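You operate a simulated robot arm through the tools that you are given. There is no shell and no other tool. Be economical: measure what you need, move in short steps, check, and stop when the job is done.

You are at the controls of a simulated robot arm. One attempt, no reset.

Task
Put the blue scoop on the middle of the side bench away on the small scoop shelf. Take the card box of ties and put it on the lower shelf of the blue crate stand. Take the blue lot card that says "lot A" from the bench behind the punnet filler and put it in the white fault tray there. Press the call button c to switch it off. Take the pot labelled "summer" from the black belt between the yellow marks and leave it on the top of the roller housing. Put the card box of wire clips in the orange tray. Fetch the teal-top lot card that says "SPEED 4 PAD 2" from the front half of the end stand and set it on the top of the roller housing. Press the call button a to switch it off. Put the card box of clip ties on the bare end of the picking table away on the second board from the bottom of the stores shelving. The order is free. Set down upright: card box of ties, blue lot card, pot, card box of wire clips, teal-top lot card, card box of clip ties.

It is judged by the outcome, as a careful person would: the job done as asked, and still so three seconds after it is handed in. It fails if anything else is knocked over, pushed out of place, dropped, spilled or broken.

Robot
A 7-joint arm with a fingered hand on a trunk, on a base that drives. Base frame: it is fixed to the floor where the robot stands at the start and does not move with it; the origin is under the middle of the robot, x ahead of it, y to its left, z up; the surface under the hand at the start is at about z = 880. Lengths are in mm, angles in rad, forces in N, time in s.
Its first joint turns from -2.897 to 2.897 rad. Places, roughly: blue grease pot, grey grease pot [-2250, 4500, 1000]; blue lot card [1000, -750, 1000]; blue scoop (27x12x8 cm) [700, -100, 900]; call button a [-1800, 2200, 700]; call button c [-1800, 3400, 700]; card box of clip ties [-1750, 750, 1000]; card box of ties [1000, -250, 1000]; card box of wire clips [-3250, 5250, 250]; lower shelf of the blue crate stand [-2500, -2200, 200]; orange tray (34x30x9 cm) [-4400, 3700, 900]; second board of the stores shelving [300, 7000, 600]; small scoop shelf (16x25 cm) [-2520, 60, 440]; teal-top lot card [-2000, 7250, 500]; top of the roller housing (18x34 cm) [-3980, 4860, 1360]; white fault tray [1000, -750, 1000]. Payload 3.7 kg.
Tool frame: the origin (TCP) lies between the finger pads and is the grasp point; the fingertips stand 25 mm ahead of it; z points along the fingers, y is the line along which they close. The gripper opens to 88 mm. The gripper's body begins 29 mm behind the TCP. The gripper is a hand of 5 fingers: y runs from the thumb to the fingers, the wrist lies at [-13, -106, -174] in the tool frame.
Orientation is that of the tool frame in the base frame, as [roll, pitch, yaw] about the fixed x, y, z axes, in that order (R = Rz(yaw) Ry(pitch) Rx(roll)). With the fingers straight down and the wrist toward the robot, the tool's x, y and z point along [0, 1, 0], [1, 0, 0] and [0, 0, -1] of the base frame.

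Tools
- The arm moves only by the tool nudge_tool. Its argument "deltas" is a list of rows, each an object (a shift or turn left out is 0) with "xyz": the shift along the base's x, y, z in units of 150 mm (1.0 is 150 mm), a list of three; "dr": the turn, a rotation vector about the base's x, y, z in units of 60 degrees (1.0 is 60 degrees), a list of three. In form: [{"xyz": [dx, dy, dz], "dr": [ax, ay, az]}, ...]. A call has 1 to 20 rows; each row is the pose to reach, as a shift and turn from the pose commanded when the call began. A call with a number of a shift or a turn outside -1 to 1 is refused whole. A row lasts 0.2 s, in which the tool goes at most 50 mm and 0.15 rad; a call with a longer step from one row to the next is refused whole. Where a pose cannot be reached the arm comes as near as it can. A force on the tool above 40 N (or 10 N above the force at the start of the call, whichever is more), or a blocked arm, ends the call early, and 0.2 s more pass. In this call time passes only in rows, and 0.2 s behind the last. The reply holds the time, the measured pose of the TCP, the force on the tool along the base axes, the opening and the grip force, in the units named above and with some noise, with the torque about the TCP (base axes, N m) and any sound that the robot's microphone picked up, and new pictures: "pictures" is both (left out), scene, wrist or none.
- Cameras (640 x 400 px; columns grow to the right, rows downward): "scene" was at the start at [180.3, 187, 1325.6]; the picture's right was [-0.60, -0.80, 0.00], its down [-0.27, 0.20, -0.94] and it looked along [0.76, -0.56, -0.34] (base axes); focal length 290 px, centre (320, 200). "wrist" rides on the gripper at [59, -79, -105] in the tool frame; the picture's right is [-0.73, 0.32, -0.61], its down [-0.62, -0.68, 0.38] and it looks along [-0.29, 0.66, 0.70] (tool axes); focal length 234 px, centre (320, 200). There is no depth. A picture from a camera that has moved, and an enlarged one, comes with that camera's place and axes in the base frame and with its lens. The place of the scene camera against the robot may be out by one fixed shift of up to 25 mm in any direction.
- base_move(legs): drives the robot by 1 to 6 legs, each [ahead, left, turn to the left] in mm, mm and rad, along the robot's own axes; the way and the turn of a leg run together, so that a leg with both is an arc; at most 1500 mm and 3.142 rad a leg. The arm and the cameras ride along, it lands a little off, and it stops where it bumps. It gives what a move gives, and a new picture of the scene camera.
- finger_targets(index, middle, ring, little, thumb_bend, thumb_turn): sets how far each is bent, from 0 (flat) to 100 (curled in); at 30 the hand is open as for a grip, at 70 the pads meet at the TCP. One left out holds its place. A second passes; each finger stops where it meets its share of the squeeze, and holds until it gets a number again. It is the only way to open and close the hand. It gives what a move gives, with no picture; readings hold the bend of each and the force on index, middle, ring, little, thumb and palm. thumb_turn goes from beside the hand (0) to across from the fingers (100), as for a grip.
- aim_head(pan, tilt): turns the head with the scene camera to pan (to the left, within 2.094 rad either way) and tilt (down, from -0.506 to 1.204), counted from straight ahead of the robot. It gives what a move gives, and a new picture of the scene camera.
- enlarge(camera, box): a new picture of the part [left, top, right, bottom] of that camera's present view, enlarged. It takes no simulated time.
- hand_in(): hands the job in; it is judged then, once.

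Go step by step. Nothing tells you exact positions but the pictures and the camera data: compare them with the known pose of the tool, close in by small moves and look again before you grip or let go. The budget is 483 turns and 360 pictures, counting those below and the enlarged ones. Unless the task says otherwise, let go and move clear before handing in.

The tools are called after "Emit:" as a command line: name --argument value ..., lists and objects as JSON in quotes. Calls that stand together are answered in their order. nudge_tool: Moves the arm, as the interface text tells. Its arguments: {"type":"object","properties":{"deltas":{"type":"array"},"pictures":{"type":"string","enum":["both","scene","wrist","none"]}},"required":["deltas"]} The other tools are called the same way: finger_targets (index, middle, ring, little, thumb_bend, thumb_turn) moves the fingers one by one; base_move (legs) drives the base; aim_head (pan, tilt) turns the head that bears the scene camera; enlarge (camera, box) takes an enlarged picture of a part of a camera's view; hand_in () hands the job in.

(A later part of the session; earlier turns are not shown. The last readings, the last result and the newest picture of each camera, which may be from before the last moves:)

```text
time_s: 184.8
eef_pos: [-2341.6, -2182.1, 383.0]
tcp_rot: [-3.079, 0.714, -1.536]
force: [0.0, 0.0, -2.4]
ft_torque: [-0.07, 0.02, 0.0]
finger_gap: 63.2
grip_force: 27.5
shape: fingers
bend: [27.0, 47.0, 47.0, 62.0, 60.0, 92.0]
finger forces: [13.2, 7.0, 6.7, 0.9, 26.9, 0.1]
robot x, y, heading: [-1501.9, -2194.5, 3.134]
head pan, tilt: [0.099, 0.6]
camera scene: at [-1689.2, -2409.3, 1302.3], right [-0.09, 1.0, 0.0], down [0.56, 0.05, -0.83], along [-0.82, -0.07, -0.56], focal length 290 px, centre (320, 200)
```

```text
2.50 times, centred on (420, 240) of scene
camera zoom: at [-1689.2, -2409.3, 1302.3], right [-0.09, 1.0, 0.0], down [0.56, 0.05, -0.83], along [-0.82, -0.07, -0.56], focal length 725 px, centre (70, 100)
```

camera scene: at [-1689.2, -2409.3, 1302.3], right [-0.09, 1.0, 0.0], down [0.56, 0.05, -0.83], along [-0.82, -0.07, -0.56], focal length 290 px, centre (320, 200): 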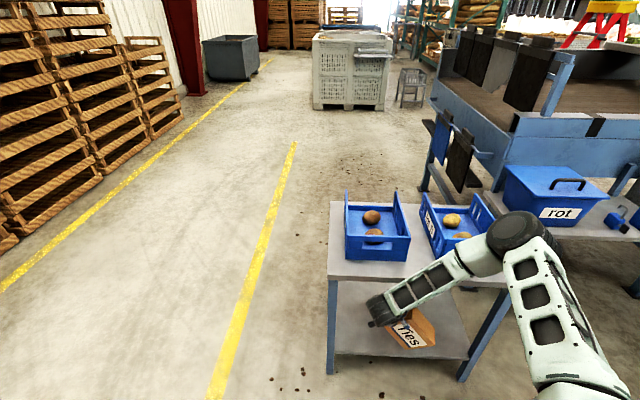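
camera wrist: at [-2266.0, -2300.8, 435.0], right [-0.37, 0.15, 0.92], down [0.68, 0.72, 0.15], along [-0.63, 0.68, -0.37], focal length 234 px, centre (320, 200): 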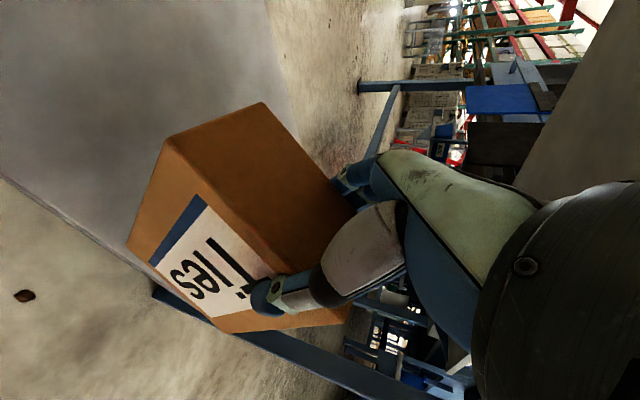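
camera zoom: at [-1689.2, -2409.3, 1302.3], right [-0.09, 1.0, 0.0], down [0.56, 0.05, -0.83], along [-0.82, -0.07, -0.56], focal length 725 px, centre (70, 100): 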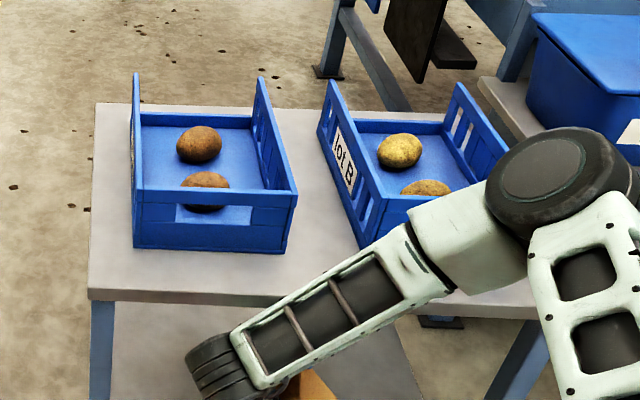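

The low shelf blocks a controlled lay-down, but the stand's top has a ~120 mm free strip in front of the crates. I'll lay the box upright there, regrasp it from above, then place it on the lower shelf. First withdraw.

Emit:
base_move --legs '[[-200, 0, 0]]'

Emit:
nudge_tool --deltas '[{"xyz": [0, 0, 0.1], "dr": [-0.13, 0, 0]}, {"xyz": [0, 0, 0.3], "dr": [-0.26, 0, 0]}, {"xyz": [0, 0, 0.5], "dr": [-0.39, 0, 0]}, {"xyz": [0, 0, 0.8], "dr": [-0.52, 0, 0]}, {"xyz": [0, 0, 1.0], "dr": [-0.66, 0, 0]}]' --pictures "none"

Emit:
nudge_tool --deltas '[{"xyz": [0, 0, 0.3]}, {"xyz": [0, 0, 0.6]}, {"xyz": [0, 0, 0.9]}]' --pictures "none"

Emit:
nudge_tool --deltas '[{"xyz": [0, 0, 0.3]}, {"xyz": [0, 0, 0.6]}, {"xyz": [0, 0, 0.9]}]' --pictures "none"

Emit:
aim_head --pan 0.0 --tilt 0.6

```text
time_s: 186.4
eef_pos: [-2142.2, -2184.1, 380.8]
tcp_rot: [-3.081, 0.714, -1.541]
force: [-0.5, -0.2, -2.7]
ft_torque: [-0.04, -0.01, 0.0]
finger_gap: 63.2
grip_force: 26.9
shape: fingers
bend: [27.0, 47.0, 47.0, 62.0, 60.0, 92.0]
finger forces: [13.0, 7.0, 6.6, 0.9, 26.9, 0.1]
robot x, y, heading: [-1305.1, -2196.4, 3.14]
head pan, tilt: [0.099, 0.6]
camera scene: at [-1491.2, -2410.6, 1302.0], right [-0.09, 1.0, 0.0], down [0.56, 0.05, -0.82], along [-0.82, -0.08, -0.57], focal length 290 px, centre (320, 200)
```

scene: 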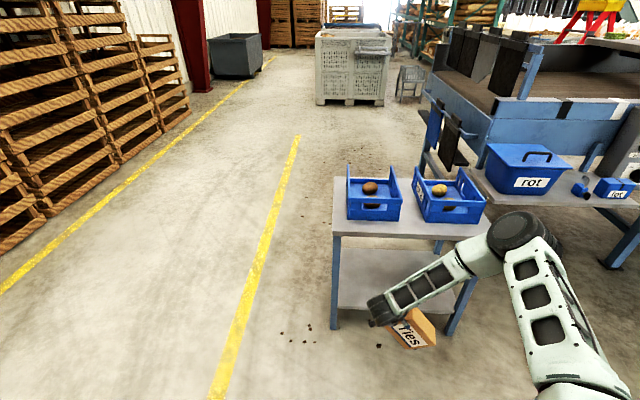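

```text
time_s: 187.6
eef_pos: [-2143.9, -2183.1, 531.5]
tcp_rot: [-3.101, 0.021, -1.544]
force: [0.3, 0.6, -2.7]
ft_torque: [0.06, 0.05, 0.0]
finger_gap: 62.9
grip_force: 27.0
shape: fingers
bend: [27.0, 47.0, 47.0, 62.0, 60.0, 92.0]
finger forces: [12.7, 7.1, 6.9, 1.1, 26.8, 0.0]
robot x, y, heading: [-1303.0, -2196.2, 3.138]
head pan, tilt: [0.099, 0.6]
```

```text
time_s: 188.4
eef_pos: [-2142.9, -2185.8, 666.3]
tcp_rot: [-3.1, 0.024, -1.547]
force: [-0.5, 0.0, -3.1]
ft_torque: [0.1, 0.01, 0.0]
finger_gap: 62.9
grip_force: 27.2
shape: fingers
bend: [27.0, 47.0, 47.0, 62.0, 60.0, 92.0]
finger forces: [12.4, 7.2, 6.9, 1.1, 26.5, 0.0]
robot x, y, heading: [-1308.6, -2198.3, 3.138]
head pan, tilt: [0.099, 0.6]
```

```text
time_s: 189.2
eef_pos: [-2143.0, -2183.5, 801.4]
tcp_rot: [-3.1, 0.024, -1.546]
force: [0.3, -0.3, -3.0]
ft_torque: [0.09, 0.02, -0.01]
finger_gap: 63.1
grip_force: 26.1
shape: fingers
bend: [27.0, 47.0, 47.0, 62.0, 60.0, 92.0]
finger forces: [12.2, 7.0, 6.9, 1.0, 26.0, 0.0]
robot x, y, heading: [-1307.3, -2197.6, 3.13]
head pan, tilt: [0.099, 0.6]
```

```text
time_s: 189.9
eef_pos: [-2144.0, -2183.9, 801.4]
tcp_rot: [-3.098, 0.022, -1.547]
force: [-0.3, 0.3, -2.3]
ft_torque: [0.08, 0.0, 0.05]
finger_gap: 62.8
grip_force: 26.7
shape: fingers
bend: [27.0, 47.0, 47.0, 62.0, 60.0, 92.0]
finger forces: [12.2, 7.0, 6.9, 1.0, 26.0, 0.0]
robot x, y, heading: [-1306.5, -2198.8, 3.135]
head pan, tilt: [0.0, 0.6]
camera scene: at [-1491.6, -2401.9, 1302.0], right [0.01, 1.0, 0.0], down [0.57, 0.0, -0.82], along [-0.82, 0.01, -0.57], focal length 290 px, centre (320, 200)
```

scene: 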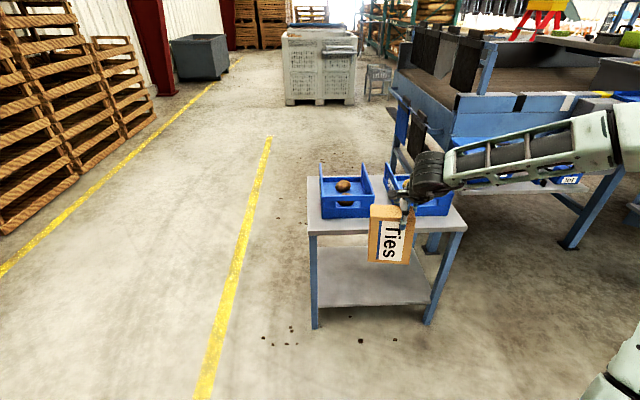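

Zoom on the stand top.

Emit:
enlarge --camera "scene" --box '[295, 150, 475, 270]'

```text
3.33 times, centred on (385, 210) of scene
camera zoom: at [-1491.6, -2401.9, 1302.0], right [0.01, 1.0, 0.0], down [0.57, 0.0, -0.82], along [-0.82, 0.01, -0.57], focal length 967 px, centre (103, 167)
```

zoom: 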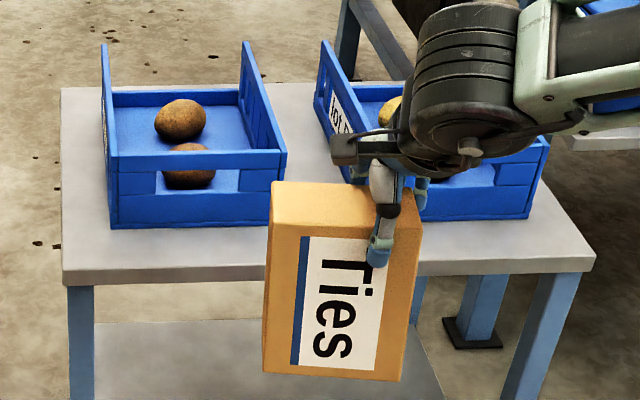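

The strip is only 70 mm deep — too tight. Instead: stand the box on end on the shelf again (further right), regrasp with the hand leaning right, then swing it past balance so it lies down to its upright side. Lowering outside first.

Emit:
nudge_tool --deltas '[{"xyz": [-0.05, 0.1, -0.3]}, {"xyz": [-0.1, 0.2, -0.6]}, {"xyz": [-0.14, 0.23, -0.9]}, {"xyz": [-0.14, 0.23, -1.0]}]' --pictures "none"

Emit:
nudge_tool --deltas '[{"xyz": [0, 0, -0.3]}, {"xyz": [0, 0, -0.6]}, {"xyz": [0, 0, -0.9]}, {"xyz": [0, 0, -1.0]}]' --pictures "none"

Emit:
nudge_tool --deltas '[{"xyz": [0, 0, -0.3]}, {"xyz": [0, 0, -0.6]}, {"xyz": [0, 0, -0.9]}, {"xyz": [0, 0, -0.95]}]' --pictures "none"

Emit:
base_move --legs '[[0, -80, 0], [140, 0, 0]]'

```text
time_s: 190.9
eef_pos: [-2165.3, -2150.5, 652.1]
tcp_rot: [-3.1, 0.022, -1.547]
force: [0.2, 0.2, -3.0]
ft_torque: [0.08, 0.03, 0.02]
finger_gap: 63.2
grip_force: 26.2
shape: fingers
bend: [27.0, 47.0, 47.0, 62.0, 60.0, 92.0]
finger forces: [12.2, 6.9, 6.9, 1.1, 25.9, 0.1]
robot x, y, heading: [-1309.1, -2197.6, 3.135]
head pan, tilt: [0.0, 0.6]
```

```text
time_s: 191.9
eef_pos: [-2165.2, -2148.8, 502.0]
tcp_rot: [-3.099, 0.023, -1.549]
force: [0.2, 0.7, -2.9]
ft_torque: [0.05, 0.0, 0.02]
finger_gap: 62.7
grip_force: 25.9
shape: fingers
bend: [27.0, 47.0, 47.0, 62.0, 60.0, 92.0]
finger forces: [12.1, 6.7, 6.7, 1.1, 25.7, 0.0]
robot x, y, heading: [-1308.7, -2195.3, 3.133]
head pan, tilt: [0.0, 0.6]
```

```text
time_s: 192.9
eef_pos: [-2163.9, -2149.3, 361.3]
tcp_rot: [-3.101, 0.021, -1.548]
force: [0.1, -0.3, -3.6]
ft_torque: [0.05, -0.02, -0.02]
finger_gap: 62.5
grip_force: 26.0
shape: fingers
bend: [27.0, 47.0, 47.0, 62.0, 60.0, 92.0]
finger forces: [12.0, 6.7, 6.7, 1.1, 25.5, 0.1]
robot x, y, heading: [-1308.0, -2195.9, 3.13]
head pan, tilt: [0.0, 0.6]
```

```text
time_s: 194.9
eef_pos: [-2307.8, -2069.5, 360.4]
tcp_rot: [-3.101, 0.022, -1.545]
force: [-0.2, -0.2, -3.2]
ft_torque: [0.08, 0.01, 0.01]
finger_gap: 62.8
grip_force: 26.6
shape: fingers
bend: [27.0, 47.0, 47.0, 62.0, 60.0, 92.0]
finger forces: [11.9, 6.6, 6.7, 1.1, 25.5, 0.0]
robot x, y, heading: [-1448.6, -2118.6, 3.139]
head pan, tilt: [0.0, 0.6]
camera scene: at [-1634.2, -2321.8, 1302.0], right [0.01, 1.0, 0.0], down [0.57, 0.0, -0.82], along [-0.82, 0.01, -0.57], focal length 290 px, centre (320, 200)
```

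scene: 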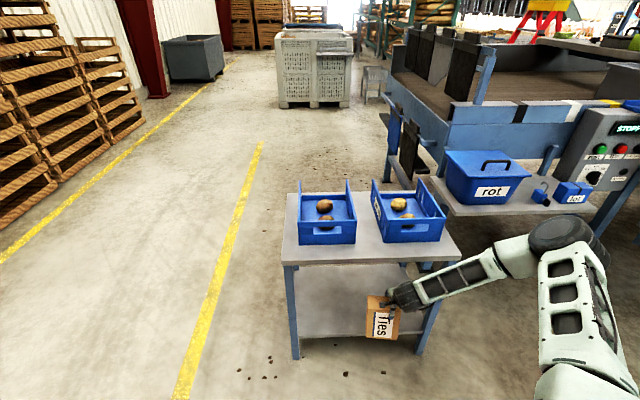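

Forward 65 mm, then lower to contact.

Emit:
base_move --legs '[[66, 0, 0]]'

Emit:
nudge_tool --deltas '[{"xyz": [0, 0, -0.05]}, {"xyz": [0, 0, -0.08]}, {"xyz": [0, 0, -0.1]}, {"xyz": [0, 0, -0.12]}, {"xyz": [0, 0, -0.14]}]' --pictures "scene"

Emit:
enlarge --camera "scene" --box '[290, 230, 490, 370]'

```text
time_s: 196.0
eef_pos: [-2361.7, -2070.3, 356.8]
tcp_rot: [-3.088, 0.017, -1.541]
force: [-0.5, 0.0, -3.0]
ft_torque: [0.1, 0.03, 0.02]
finger_gap: 62.7
grip_force: 26.1
shape: fingers
bend: [27.0, 47.0, 47.0, 62.0, 60.0, 92.0]
finger forces: [12.2, 6.8, 6.6, 1.0, 25.5, 0.0]
robot x, y, heading: [-1513.5, -2114.7, 3.137]
head pan, tilt: [0.0, 0.6]
stopped in leg 1: the robot was blocked; the commanded pose is now the measured one
camera scene: at [-1698.1, -2321.1, 1302.0], right [0.01, 1.0, 0.0], down [0.57, 0.0, -0.82], along [-0.82, 0.01, -0.57], focal length 290 px, centre (320, 200)
```

scene: 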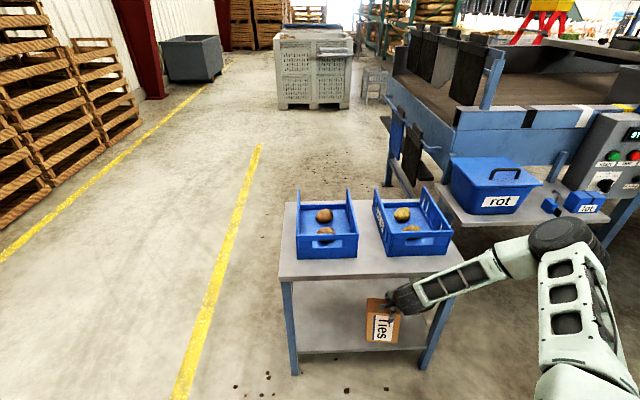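

```text
time_s: 197.2
eef_pos: [-2362.9, -2070.7, 336.0]
tcp_rot: [-3.088, 0.02, -1.543]
force: [1.1, 2.3, 3.9]
ft_torque: [-0.2, 0.15, -0.03]
finger_gap: 62.7
grip_force: 26.9
shape: fingers
bend: [27.0, 47.0, 47.0, 62.0, 60.0, 92.0]
finger forces: [12.1, 7.0, 6.8, 1.5, 26.4, 0.1]
robot x, y, heading: [-1513.7, -2114.3, 3.133]
head pan, tilt: [0.0, 0.6]
camera scene: at [-1697.9, -2321.0, 1302.0], right [0.01, 1.0, 0.0], down [0.56, 0.0, -0.83], along [-0.83, 0.01, -0.56], focal length 290 px, centre (320, 200)
```

scene: 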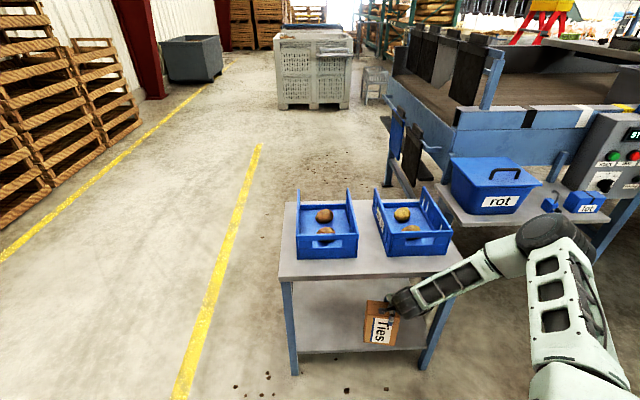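

```text
2.86 times, centred on (390, 300) of scene
camera zoom: at [-1697.9, -2321.0, 1302.0], right [0.01, 1.0, 0.0], down [0.56, 0.0, -0.83], along [-0.83, 0.01, -0.56], focal length 829 px, centre (120, -86)
```

zoom: 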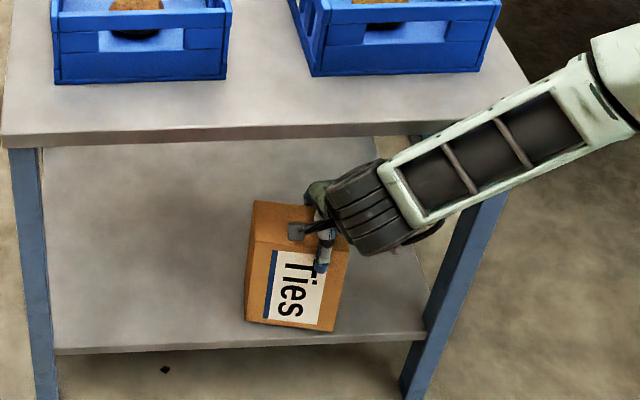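

Box stands on the shelf. Releasing, then leaning the hand ~22° right for the regrasp.

Emit:
finger_targets --index 20 --middle 20 --ring 20 --little 20 --thumb_bend 20

Emit:
nudge_tool --deltas '[{"xyz": [0, 0.03, 0.1], "dr": [-0.1, 0, 0]}, {"xyz": [0, 0.07, 0.13], "dr": [-0.22, 0, 0]}, {"xyz": [0, 0.1, 0.13], "dr": [-0.34, 0, 0]}, {"xyz": [0, 0.12, 0.1], "dr": [-0.4, 0, 0]}]' --pictures "wrist"

Emit:
enlarge --camera "scene" --box '[290, 230, 490, 370]'

```text
time_s: 198.2
eef_pos: [-2362.7, -2069.5, 336.7]
tcp_rot: [-3.085, 0.019, -1.541]
force: [-0.1, 1.6, -0.6]
ft_torque: [-0.01, 0.02, 0.03]
finger_gap: 103.3
grip_force: 0.0
shape: fingers
bend: [20.0, 20.0, 20.0, 20.0, 20.0, 98.0]
finger forces: [0.0, 0.1, 0.0, 0.0, 0.0, 0.0]
robot x, y, heading: [-1516.1, -2116.2, 3.137]
head pan, tilt: [0.0, 0.6]
```

```text
time_s: 199.2
eef_pos: [-2361.7, -2052.1, 352.2]
tcp_rot: [-3.101, -0.4, -1.538]
force: [0.4, 0.3, 0.0]
ft_torque: [0.0, 0.01, 0.02]
finger_gap: 103.5
grip_force: 0.1
shape: fingers
bend: [20.0, 20.0, 20.0, 20.0, 20.0, 98.0]
finger forces: [0.0, 0.0, 0.0, 0.0, 0.0, 0.1]
robot x, y, heading: [-1513.2, -2119.0, 3.133]
head pan, tilt: [0.0, 0.6]
camera wrist: at [-2286.6, -2062.8, 474.9], right [-0.38, 0.89, 0.26], down [0.68, 0.46, -0.57], along [-0.63, -0.03, -0.78], focal length 234 px, centre (320, 200)
```

wrist: 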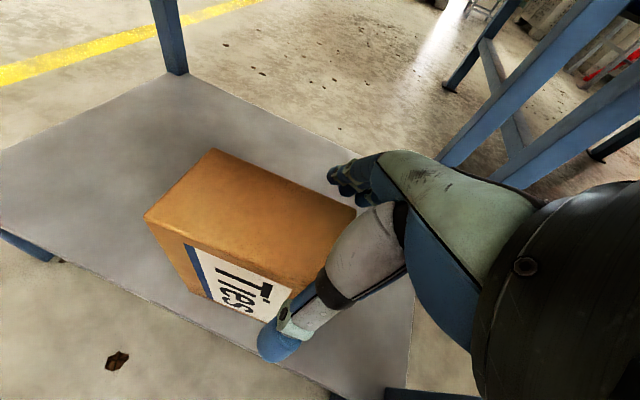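

```text
2.86 times, centred on (390, 300) of scene
camera zoom: at [-1698.0, -2321.1, 1302.0], right [0.01, 1.0, 0.0], down [0.56, 0.0, -0.83], along [-0.82, 0.01, -0.56], focal length 829 px, centre (120, -86)
```

zoom: 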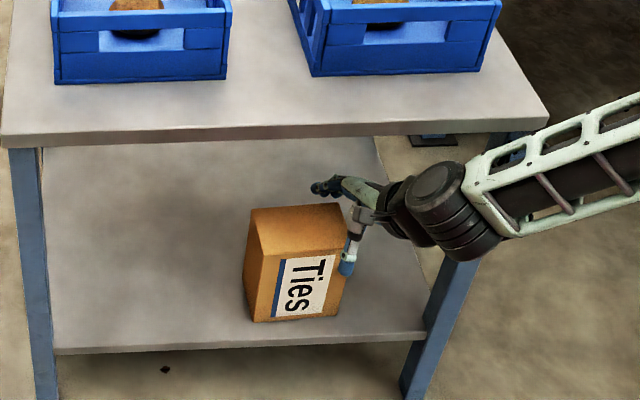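

Leaning works well. Lean further (~-45°) so the whole lay-down can be controlled, with the pinch near the top right corner of the box.

Emit:
nudge_tool --deltas '[{"xyz": [0, 0.1, 0.05], "dr": [-0.13, 0, 0]}, {"xyz": [0, 0.1, 0.05], "dr": [-0.26, 0, 0]}, {"xyz": [0, 0.08, 0.0], "dr": [-0.38, 0, 0]}, {"xyz": [0, 0.0, -0.06], "dr": [-0.38, 0, 0]}, {"xyz": [0, -0.08, -0.12], "dr": [-0.38, 0, 0]}, {"xyz": [0, -0.1, -0.16], "dr": [-0.38, 0, 0]}]' --pictures "wrist"

Emit:
enlarge --camera "scene" --box '[290, 230, 490, 370]'

```text
time_s: 200.6
eef_pos: [-2349.9, -2058.4, 369.2]
tcp_rot: [-3.086, -0.803, -1.543]
force: [0.5, 0.3, 0.0]
ft_torque: [-0.01, -0.01, -0.02]
finger_gap: 103.6
grip_force: 0.1
shape: fingers
bend: [20.0, 20.0, 20.0, 20.0, 20.0, 98.0]
finger forces: [0.1, 0.0, 0.0, 0.0, 0.0, 0.0]
out of reach, approached as far as the arm can: row 3, 4, 5, 6
robot x, y, heading: [-1511.3, -2116.2, 3.135]
head pan, tilt: [0.0, 0.6]
camera wrist: at [-2277.1, -2019.2, 488.3], right [-0.38, 0.92, -0.11], down [0.7, 0.2, -0.69], along [-0.61, -0.34, -0.72], focal length 234 px, centre (320, 200)
```

wrist: 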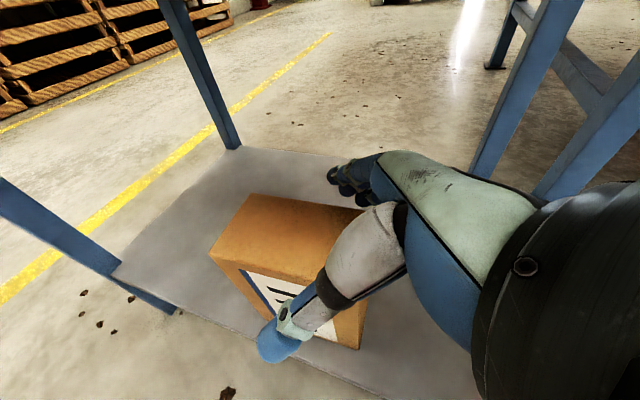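

```text
2.86 times, centred on (390, 300) of scene
camera zoom: at [-1696.1, -2321.3, 1302.2], right [0.01, 1.0, 0.0], down [0.56, 0.0, -0.83], along [-0.83, 0.01, -0.56], focal length 829 px, centre (120, -86)
```

zoom: 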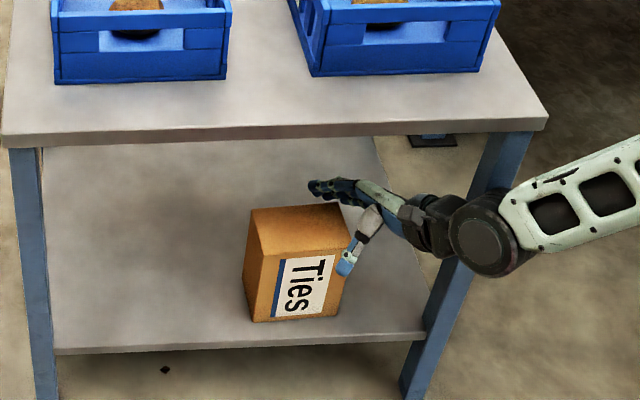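

Too high at that lean. Return to ~-23° and go as low as possible, then grip.

Emit:
nudge_tool --deltas '[{"xyz": [-0.04, 0.02, 0.0], "dr": [0.12, 0, 0]}, {"xyz": [-0.08, 0.0, -0.04], "dr": [0.25, 0, 0]}, {"xyz": [-0.08, -0.01, -0.1], "dr": [0.38, 0, 0]}, {"xyz": [-0.08, -0.01, -0.16], "dr": [0.38, 0, 0]}, {"xyz": [-0.08, -0.01, -0.22], "dr": [0.38, 0, 0]}]' --pictures "wrist"

Emit:
enlarge --camera "scene" --box '[290, 230, 490, 370]'

```text
time_s: 201.8
eef_pos: [-2376.6, -2059.3, 344.4]
tcp_rot: [-3.106, -0.399, -1.532]
force: [-0.2, 0.0, 0.1]
ft_torque: [0.02, -0.02, 0.04]
finger_gap: 103.4
grip_force: 0.0
shape: fingers
bend: [20.0, 20.0, 20.0, 20.0, 20.0, 98.0]
finger forces: [0.0, 0.0, 0.0, 0.0, 0.0, 0.0]
robot x, y, heading: [-1512.3, -2117.6, 3.136]
head pan, tilt: [0.0, 0.6]
camera wrist: at [-2301.5, -2069.4, 468.1], right [-0.38, 0.89, 0.27], down [0.68, 0.46, -0.57], along [-0.63, -0.04, -0.78], focal length 234 px, centre (320, 200)
```

wrist: 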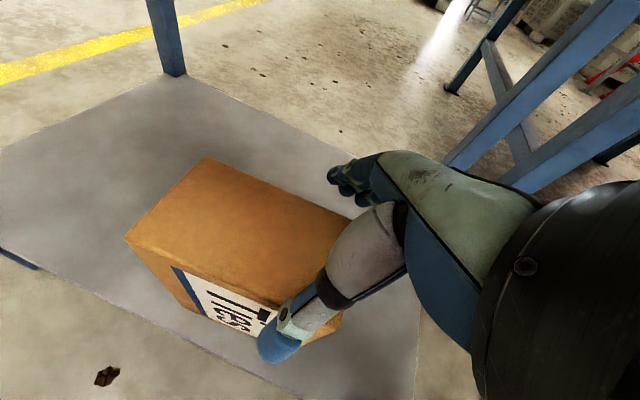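

```text
2.86 times, centred on (390, 300) of scene
camera zoom: at [-1697.5, -2321.7, 1302.2], right [0.01, 1.0, 0.0], down [0.56, 0.0, -0.83], along [-0.83, 0.01, -0.56], focal length 829 px, centre (120, -86)
```

zoom: 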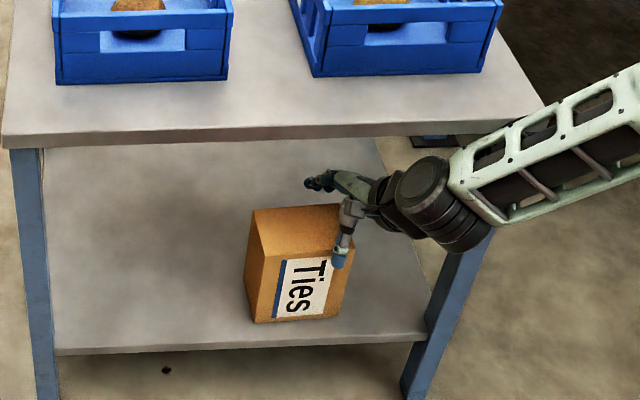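

No limit yet here; a bit lower and re-centre in x, then grip.

Emit:
nudge_tool --deltas '[{"xyz": [0.05, 0, -0.03]}, {"xyz": [0.09, -0.03, -0.07]}, {"xyz": [0.09, -0.04, -0.1]}]' --pictures "none"

Emit:
finger_targets --index 55 --middle 55 --ring 50 --little 30 --thumb_bend 55

Emit:
enlarge --camera "scene" --box '[290, 230, 490, 370]'

```text
time_s: 202.6
eef_pos: [-2361.1, -2061.2, 330.0]
tcp_rot: [-3.101, -0.397, -1.539]
force: [-0.3, 0.9, -0.2]
ft_torque: [-0.01, -0.01, 0.04]
finger_gap: 103.6
grip_force: 0.0
shape: fingers
bend: [20.0, 20.0, 20.0, 20.0, 20.0, 98.0]
finger forces: [0.0, 0.1, 0.0, 0.0, 0.0, 0.0]
robot x, y, heading: [-1515.2, -2114.0, 3.135]
head pan, tilt: [0.0, 0.6]
```

```text
time_s: 203.6
eef_pos: [-2361.2, -2062.0, 330.3]
tcp_rot: [-3.102, -0.399, -1.538]
force: [-1.9, 1.8, 6.9]
ft_torque: [-0.04, 0.55, -0.03]
finger_gap: 73.8
grip_force: 26.2
shape: fingers
bend: [32.0, 43.0, 41.0, 30.0, 40.0, 96.0]
finger forces: [14.8, 7.3, 6.0, 0.0, 24.7, 0.1]
robot x, y, heading: [-1512.7, -2116.3, 3.142]
head pan, tilt: [0.0, 0.6]
```

```text
2.86 times, centred on (390, 300) of scene
camera zoom: at [-1697.7, -2321.1, 1302.1], right [0.01, 1.0, 0.0], down [0.56, 0.0, -0.83], along [-0.83, 0.01, -0.56], focal length 829 px, centre (120, -86)
```

zoom: 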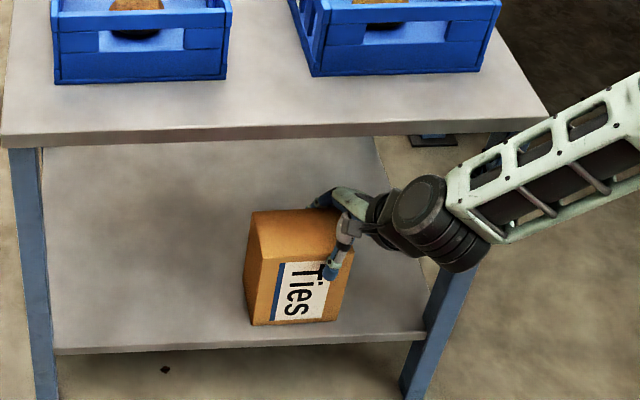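

Gripped. Swinging the box over along the arc to ~48°.

Emit:
nudge_tool --deltas '[{"xyz": [0, -0.139, 0.1], "dr": [0.133, 0, 0]}, {"xyz": [0, -0.286, 0.155], "dr": [0.267, 0, 0]}, {"xyz": [0, -0.439, 0.185], "dr": [0.4, 0, 0]}, {"xyz": [0, -0.595, 0.19], "dr": [0.533, 0, 0]}, {"xyz": [0, -0.751, 0.178], "dr": [0.667, 0, 0]}, {"xyz": [0, -0.905, 0.142], "dr": [0.8, 0, 0]}]' --pictures "wrist"

Emit:
enlarge --camera "scene" --box '[270, 230, 470, 370]'

```text
time_s: 205.2
eef_pos: [-2336.6, -2126.0, 367.3]
tcp_rot: [-3.03, 0.455, -1.533]
force: [0.0, 0.4, -3.0]
ft_torque: [-0.06, 0.04, 0.0]
finger_gap: 73.3
grip_force: 24.3
shape: fingers
bend: [32.0, 44.0, 44.0, 30.0, 42.0, 94.0]
finger forces: [13.2, 6.4, 4.6, 0.0, 24.8, 0.0]
out of reach, approached as far as the arm can: row 6
robot x, y, heading: [-1511.4, -2104.4, 3.12]
head pan, tilt: [0.0, 0.6]
stopped in row 6: the arm was blocked; the commanded pose is now the measured one
camera wrist: at [-2265.5, -2227.0, 444.0], right [-0.4, 0.39, 0.83], down [0.69, 0.72, 0.0], along [-0.6, 0.57, -0.56], focal length 234 px, centre (320, 200)
```

wrist: 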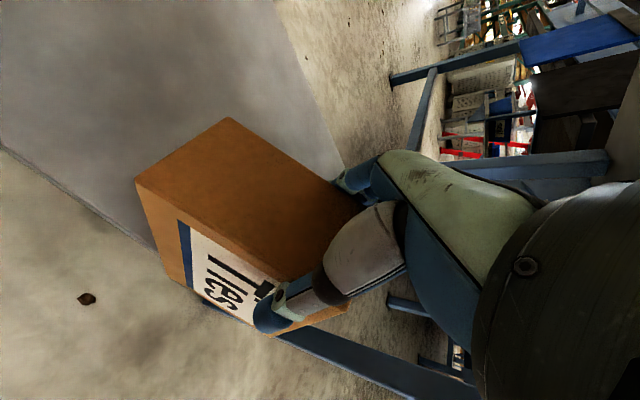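

```text
2.86 times, centred on (370, 300) of scene
camera zoom: at [-1699.0, -2304.9, 1302.3], right [0.03, 1.0, 0.0], down [0.56, -0.01, -0.83], along [-0.83, 0.02, -0.56], focal length 829 px, centre (177, -86)
```

zoom: 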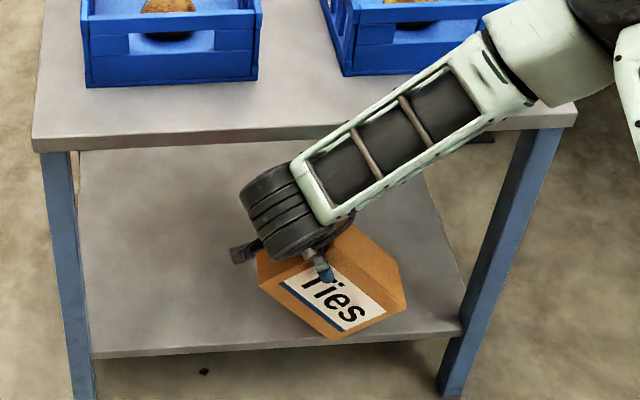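

Forearm now bears on the stand's front edge. Try lowering a little straight down to get the edge onto the shelf.

Emit:
nudge_tool --deltas '[{"xyz": [0.0, 0.02, -0.04]}, {"xyz": [0.0, 0.02, -0.08]}, {"xyz": [0, 0.02, -0.12]}]' --pictures "none"

Emit:
aim_head --pan 0.15 --tilt 0.62

Emit:
enlarge --camera "scene" --box '[330, 210, 530, 360]'

```text
time_s: 206.0
eef_pos: [-2337.5, -2121.3, 358.7]
tcp_rot: [-3.033, 0.453, -1.531]
force: [0.3, -0.6, -3.1]
ft_torque: [-0.07, 0.02, 0.02]
finger_gap: 73.5
grip_force: 24.1
shape: fingers
bend: [32.0, 44.0, 44.0, 30.0, 42.0, 94.0]
finger forces: [13.2, 6.3, 4.5, 0.0, 24.8, 0.0]
out of reach, approached as far as the arm can: row 2, 3
robot x, y, heading: [-1510.5, -2101.7, 3.113]
head pan, tilt: [0.0, 0.6]
```

```text
time_s: 206.7
eef_pos: [-2335.4, -2120.4, 358.8]
tcp_rot: [-3.029, 0.453, -1.528]
force: [1.3, -1.5, 6.2]
ft_torque: [-0.08, 0.14, 0.0]
finger_gap: 73.8
grip_force: 24.9
shape: fingers
bend: [32.0, 44.0, 44.0, 30.0, 42.0, 94.0]
finger forces: [12.9, 6.2, 4.5, 0.0, 25.9, 0.1]
robot x, y, heading: [-1510.1, -2104.9, 3.114]
head pan, tilt: [0.15, 0.62]
camera scene: at [-1697.2, -2319.9, 1300.6], right [-0.12, 0.99, 0.0], down [0.57, 0.07, -0.82], along [-0.81, -0.1, -0.58], focal length 290 px, centre (320, 200)
```

scene: 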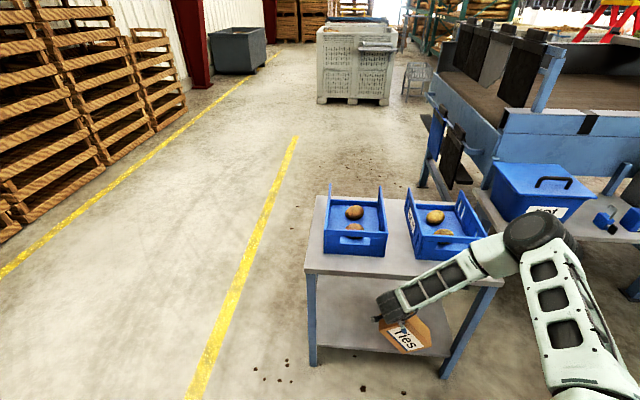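

```text
2.67 times, centred on (430, 285) of scene
camera zoom: at [-1697.2, -2319.9, 1300.6], right [-0.12, 0.99, 0.0], down [0.57, 0.07, -0.82], along [-0.81, -0.1, -0.58], focal length 774 px, centre (27, -27)
```

zoom: 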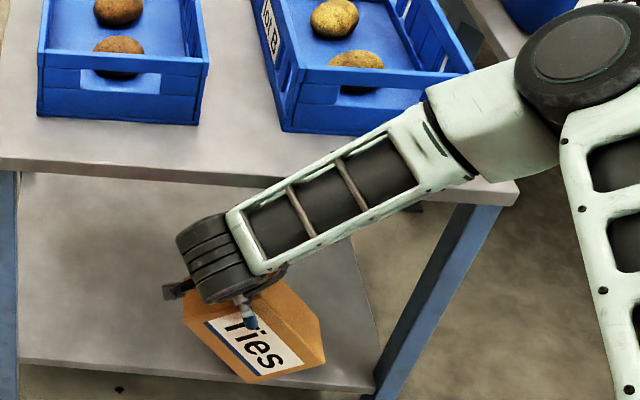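

The box's near corner is too close to the edge and the forearm bears on the stand's front. I'll back out and re-approach with the robot turned ~30° (standing more to the left) so the forearm stays clear.

Emit:
base_move --legs '[[-170, 0, 0]]'

Emit:
nudge_tool --deltas '[{"xyz": [0, 0.1, 0.05], "dr": [-0.13, 0, 0]}, {"xyz": [0, 0.2, 0.05], "dr": [-0.26, 0, 0]}, {"xyz": [0, 0.3, 0.05], "dr": [-0.39, 0, 0]}, {"xyz": [0, 0.4, 0.05], "dr": [-0.52, 0, 0]}, {"xyz": [0, 0.45, 0.05], "dr": [-0.65, 0, 0]}, {"xyz": [0, 0.45, 0.05], "dr": [-0.81, 0, 0]}]' --pictures "none"

Emit:
base_move --legs '[[-250, 0, 0]]'

```text
time_s: 208.2
eef_pos: [-2170.4, -2120.8, 355.3]
tcp_rot: [-3.032, 0.454, -1.536]
force: [-0.3, 0.1, -3.0]
ft_torque: [-0.04, 0.03, 0.0]
finger_gap: 73.6
grip_force: 24.1
shape: fingers
bend: [32.0, 44.0, 43.0, 30.0, 42.0, 94.0]
finger forces: [13.1, 6.3, 4.6, 0.0, 24.9, 0.0]
robot x, y, heading: [-1342.3, -2106.3, 3.115]
head pan, tilt: [0.15, 0.62]
camera scene: at [-1531.5, -2322.9, 1300.3], right [-0.12, 0.99, 0.0], down [0.58, 0.07, -0.81], along [-0.81, -0.1, -0.58], focal length 290 px, centre (320, 200)
```

scene: 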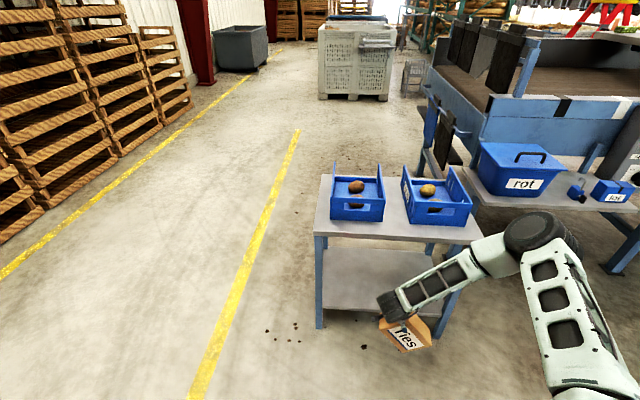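

```text
refused: row 6 steps farther than a row can; nothing moved
```

```text
time_s: 210.0
eef_pos: [-1919.2, -2130.5, 356.2]
tcp_rot: [-3.034, 0.456, -1.531]
force: [-0.1, 0.4, -2.7]
ft_torque: [-0.06, -0.01, 0.01]
finger_gap: 73.5
grip_force: 23.9
shape: fingers
bend: [32.0, 44.0, 43.0, 30.0, 42.0, 94.0]
finger forces: [13.2, 6.3, 4.6, 0.1, 24.8, 0.1]
robot x, y, heading: [-1091.0, -2113.8, 3.118]
head pan, tilt: [0.15, 0.62]
camera scene: at [-1279.4, -2330.1, 1300.3], right [-0.13, 0.99, 0.0], down [0.58, 0.07, -0.81], along [-0.81, -0.1, -0.58], focal length 290 px, centre (320, 200)
```

scene: 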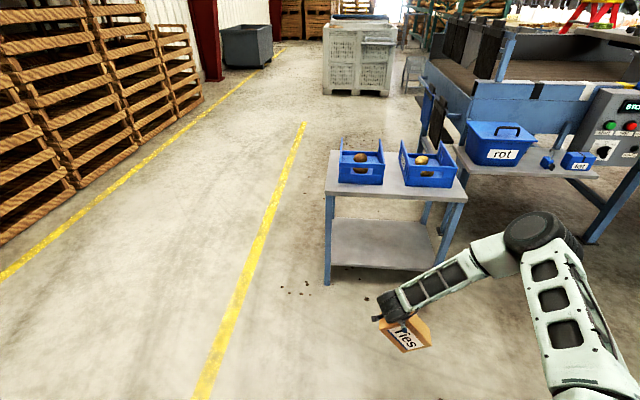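

Actually I can keep this tilted pose and simply re-approach with the robot turned. Raise a bit and reposition the base to the left with heading ~2.64.

Emit:
nudge_tool --deltas '[{"xyz": [0, 0, 0.06]}, {"xyz": [0, 0, 0.12]}]' --pictures "none"

Emit:
base_move --legs '[[0, 0, -0.24], [0, 0, -0.24], [28, 290, 0], [28, 290, 0]]'

Emit:
aim_head --pan -0.1 --tilt 0.65

```text
time_s: 210.6
eef_pos: [-1919.0, -2131.3, 374.3]
tcp_rot: [-3.035, 0.454, -1.534]
force: [-0.4, -0.5, -3.1]
ft_torque: [-0.05, 0.01, 0.02]
finger_gap: 73.7
grip_force: 24.7
shape: fingers
bend: [32.0, 44.0, 43.0, 30.0, 42.0, 94.0]
finger forces: [13.2, 6.3, 4.6, 0.0, 24.8, 0.0]
robot x, y, heading: [-1092.1, -2113.9, 3.116]
head pan, tilt: [0.15, 0.62]
```

```text
time_s: 215.8
eef_pos: [-2153.8, -2209.0, 373.7]
tcp_rot: [-3.031, 0.455, -2.021]
force: [0.3, -0.8, -2.4]
ft_torque: [-0.05, 0.05, 0.02]
finger_gap: 73.5
grip_force: 23.5
shape: fingers
bend: [32.0, 44.0, 43.0, 30.0, 42.0, 94.0]
finger forces: [12.7, 6.1, 4.5, 0.0, 24.2, 0.0]
robot x, y, heading: [-1418.4, -2584.1, 2.629]
head pan, tilt: [0.15, 0.62]
camera scene: at [-1691.6, -2681.2, 1300.3], right [0.35, 0.94, 0.0], down [0.54, -0.21, -0.81], along [-0.76, 0.29, -0.58], focal length 290 px, centre (320, 200)
```

scene: 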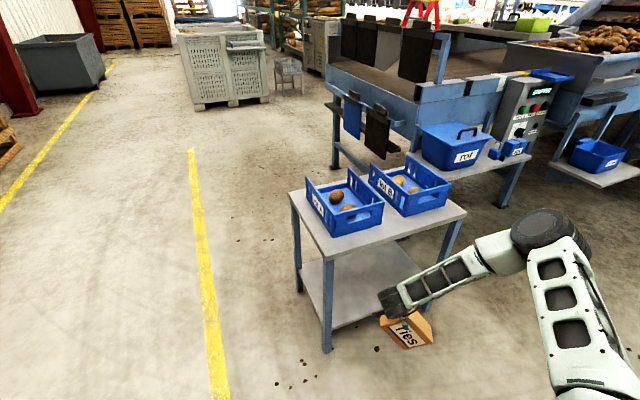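

```text
time_s: 216.6
eef_pos: [-2154.9, -2210.2, 374.7]
tcp_rot: [-3.033, 0.456, -2.024]
force: [-0.1, -0.1, -1.5]
ft_torque: [-0.06, 0.06, 0.02]
finger_gap: 73.4
grip_force: 23.1
shape: fingers
bend: [32.0, 44.0, 43.0, 30.0, 42.0, 94.0]
finger forces: [12.7, 6.1, 4.6, 0.1, 24.0, 0.0]
robot x, y, heading: [-1417.1, -2583.4, 2.626]
head pan, tilt: [-0.099, 0.649]
camera scene: at [-1680.6, -2662.5, 1297.7], right [0.57, 0.82, 0.0], down [0.5, -0.35, -0.8], along [-0.65, 0.46, -0.6], focal length 290 px, centre (320, 200)
```

scene: 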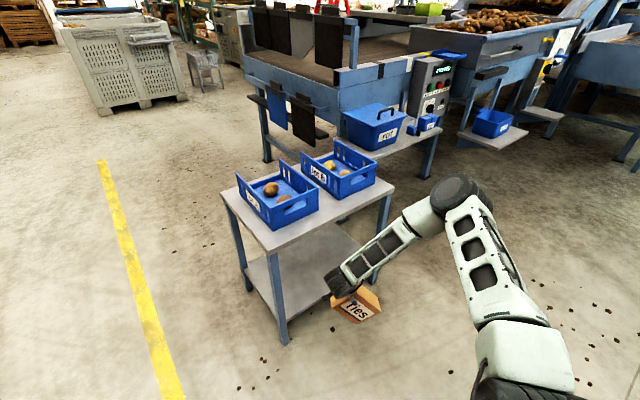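

Drive in diagonally.

Emit:
base_move --legs '[[150, 15, 0], [60, 10, 0]]'

Emit:
enlarge --camera "scene" --box '[220, 190, 460, 370]'

```text
time_s: 218.5
eef_pos: [-2310.4, -2141.6, 367.2]
tcp_rot: [-3.003, 0.457, -1.992]
force: [0.2, -0.4, -3.2]
ft_torque: [-0.01, 0.03, 0.0]
finger_gap: 73.4
grip_force: 24.2
shape: fingers
bend: [32.0, 45.0, 44.0, 30.0, 42.0, 94.0]
finger forces: [13.0, 6.2, 4.6, 0.0, 24.1, 0.0]
robot x, y, heading: [-1589.2, -2513.8, 2.629]
head pan, tilt: [-0.099, 0.649]
stopped in leg 2: the robot was blocked; the commanded pose is now the measured one
camera scene: at [-1852.6, -2588.6, 1297.7], right [0.57, 0.82, 0.0], down [0.49, -0.35, -0.8], along [-0.65, 0.46, -0.6], focal length 290 px, centre (320, 200)
```

scene: 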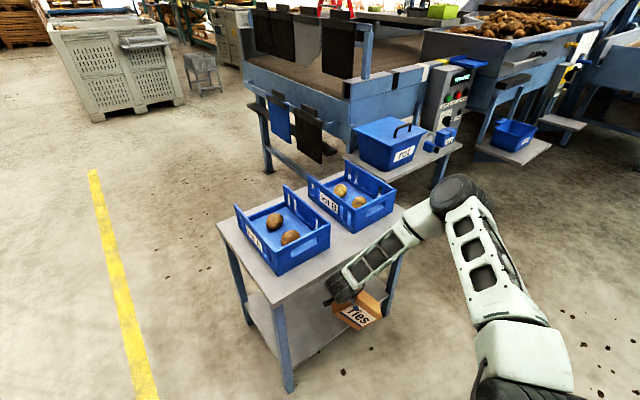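

```text
2.22 times, centred on (340, 280) of scene
camera zoom: at [-1852.6, -2588.6, 1297.7], right [0.57, 0.82, 0.0], down [0.49, -0.35, -0.8], along [-0.65, 0.46, -0.6], focal length 645 px, centre (276, 22)
```

zoom: 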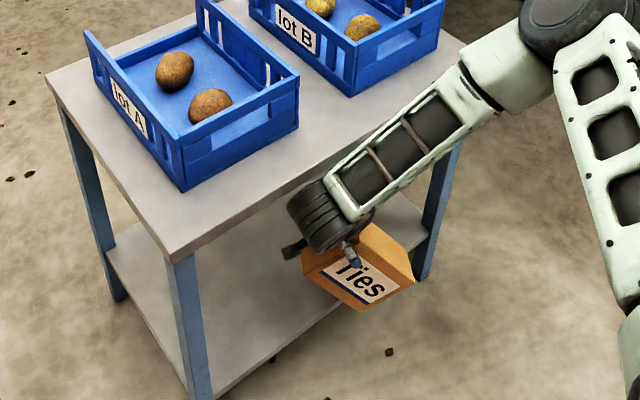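

The forearm runs along the slab edge in this lean. A pose with the box falling toward the robot (hand pointing forward-down) keeps the forearm outside. Back out, turn the robot to face the stand squarely, and yaw the hand +90°.

Emit:
base_move --legs '[[-220, -10, 0], [-200, 0, 0], [0, 0, 0.5]]'

Emit:
nudge_tool --deltas '[{"xyz": [0, 0, 0.15], "dr": [0, 0, 0.13]}, {"xyz": [0, 0, 0.3], "dr": [0, 0, 0.26]}, {"xyz": [0, 0, 0.45], "dr": [0, 0, 0.39]}, {"xyz": [0, 0, 0.6], "dr": [0, 0, 0.52]}, {"xyz": [0, 0, 0.6], "dr": [0, 0, 0.65]}, {"xyz": [0, 0, 0.6], "dr": [0, 0, 0.78]}, {"xyz": [0, 0, 0.6], "dr": [0, 0, 0.9]}]' --pictures "none"

Emit:
nudge_tool --deltas '[{"dr": [0, 0, 0.13]}, {"dr": [0, 0, 0.26]}, {"dr": [0, 0, 0.39]}, {"dr": [0, 0, 0.52]}, {"dr": [0, 0, 0.6]}]' --pictures "scene"

```text
time_s: 222.8
eef_pos: [-2023.0, -2737.5, 367.3]
tcp_rot: [-3.001, 0.458, -1.482]
force: [0.2, -0.2, -2.8]
ft_torque: [-0.04, 0.01, -0.01]
finger_gap: 73.2
grip_force: 23.0
shape: fingers
bend: [32.0, 45.0, 44.0, 30.0, 42.0, 94.0]
finger forces: [12.5, 6.1, 4.2, 0.0, 23.0, 0.0]
robot x, y, heading: [-1212.7, -2706.7, 3.137]
head pan, tilt: [-0.099, 0.649]
camera scene: at [-1396.9, -2905.8, 1297.7], right [0.1, 0.99, 0.0], down [0.6, -0.06, -0.8], along [-0.79, 0.08, -0.6], focal length 290 px, centre (320, 200)
```

scene: 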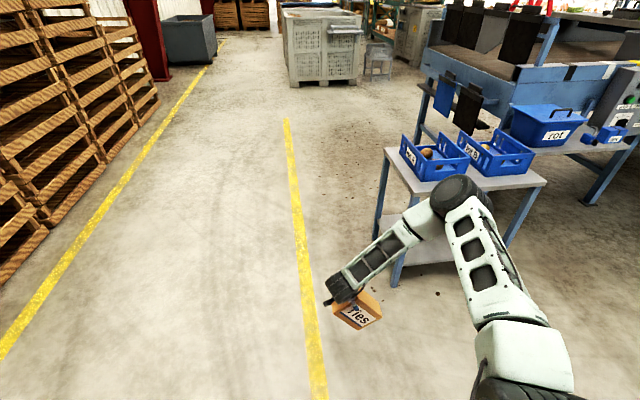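

```text
time_s: 224.4
eef_pos: [-2023.0, -2737.4, 457.6]
tcp_rot: [-3.003, 0.456, -0.538]
force: [-0.8, -0.1, -2.7]
ft_torque: [-0.05, -0.04, -0.01]
finger_gap: 73.1
grip_force: 22.1
shape: fingers
bend: [33.0, 45.0, 44.0, 30.0, 42.0, 94.0]
finger forces: [12.3, 5.9, 4.1, 0.0, 22.7, 0.0]
robot x, y, heading: [-1213.5, -2708.4, 3.137]
head pan, tilt: [-0.099, 0.649]
```

```text
time_s: 225.6
eef_pos: [-2023.4, -2737.1, 458.3]
tcp_rot: [-3.002, 0.455, 0.088]
force: [-0.1, -0.1, -2.7]
ft_torque: [-0.06, -0.07, 0.04]
finger_gap: 73.1
grip_force: 21.7
shape: fingers
bend: [33.0, 45.0, 44.0, 30.0, 42.0, 94.0]
finger forces: [12.2, 5.8, 4.0, 0.0, 22.3, 0.0]
robot x, y, heading: [-1216.1, -2704.5, 3.139]
head pan, tilt: [-0.099, 0.649]
camera scene: at [-1396.9, -2905.8, 1297.7], right [0.1, 0.99, 0.0], down [0.6, -0.06, -0.8], along [-0.79, 0.08, -0.6], focal length 290 px, centre (320, 200)
```

scene: 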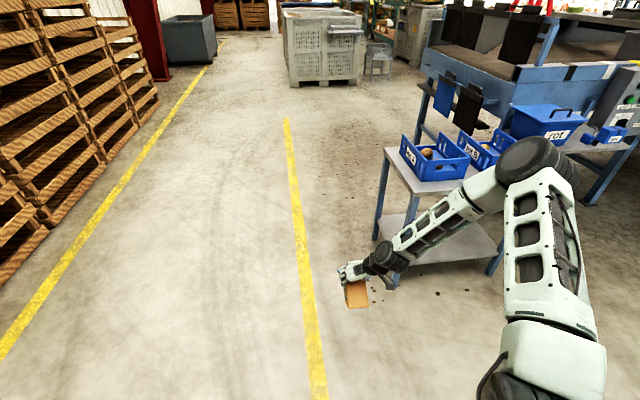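

Correct the small roll, and test lowering to z≈350 in free space.

Emit:
nudge_tool --deltas '[{"xyz": [-0.1, 0, -0.1], "dr": [-0.06, 0, 0.03]}, {"xyz": [-0.2, 0, -0.3], "dr": [-0.12, 0, 0.0]}, {"xyz": [-0.3, 0, -0.5], "dr": [-0.12, 0, -0.03]}, {"xyz": [-0.4, 0, -0.7], "dr": [-0.12, 0, -0.03]}, {"xyz": [-0.4, 0, -0.75], "dr": [-0.12, 0, -0.03]}]' --pictures "wrist"

Emit:
enlarge --camera "scene" --box '[280, 220, 440, 340]'

```text
time_s: 226.8
eef_pos: [-2083.1, -2737.3, 345.3]
tcp_rot: [-3.141, 0.461, -0.007]
force: [0.2, 0.3, -3.5]
ft_torque: [-0.02, -0.07, -0.03]
finger_gap: 72.9
grip_force: 22.4
shape: fingers
bend: [33.0, 45.0, 44.0, 30.0, 42.0, 94.0]
finger forces: [12.0, 5.8, 4.1, 0.0, 22.7, 0.0]
robot x, y, heading: [-1215.1, -2707.5, 3.138]
head pan, tilt: [-0.099, 0.649]
camera wrist: at [-1983.6, -2659.1, 414.1], right [-0.38, -0.32, 0.87], down [-0.72, 0.69, -0.07], along [-0.57, -0.65, -0.49], focal length 234 px, centre (320, 200)
```

wrist: 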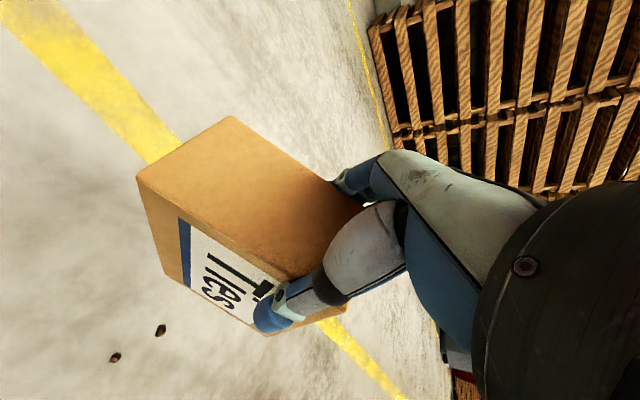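

```text
3.33 times, centred on (360, 280) of scene
camera zoom: at [-1397.0, -2905.6, 1297.7], right [0.1, 0.99, 0.0], down [0.6, -0.06, -0.8], along [-0.79, 0.08, -0.6], focal length 967 px, centre (187, -67)
```

zoom: 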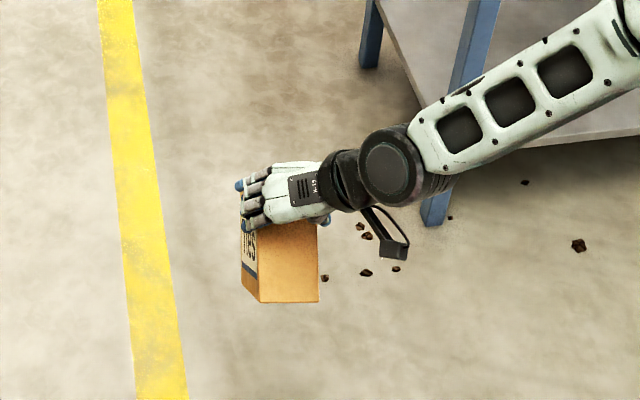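

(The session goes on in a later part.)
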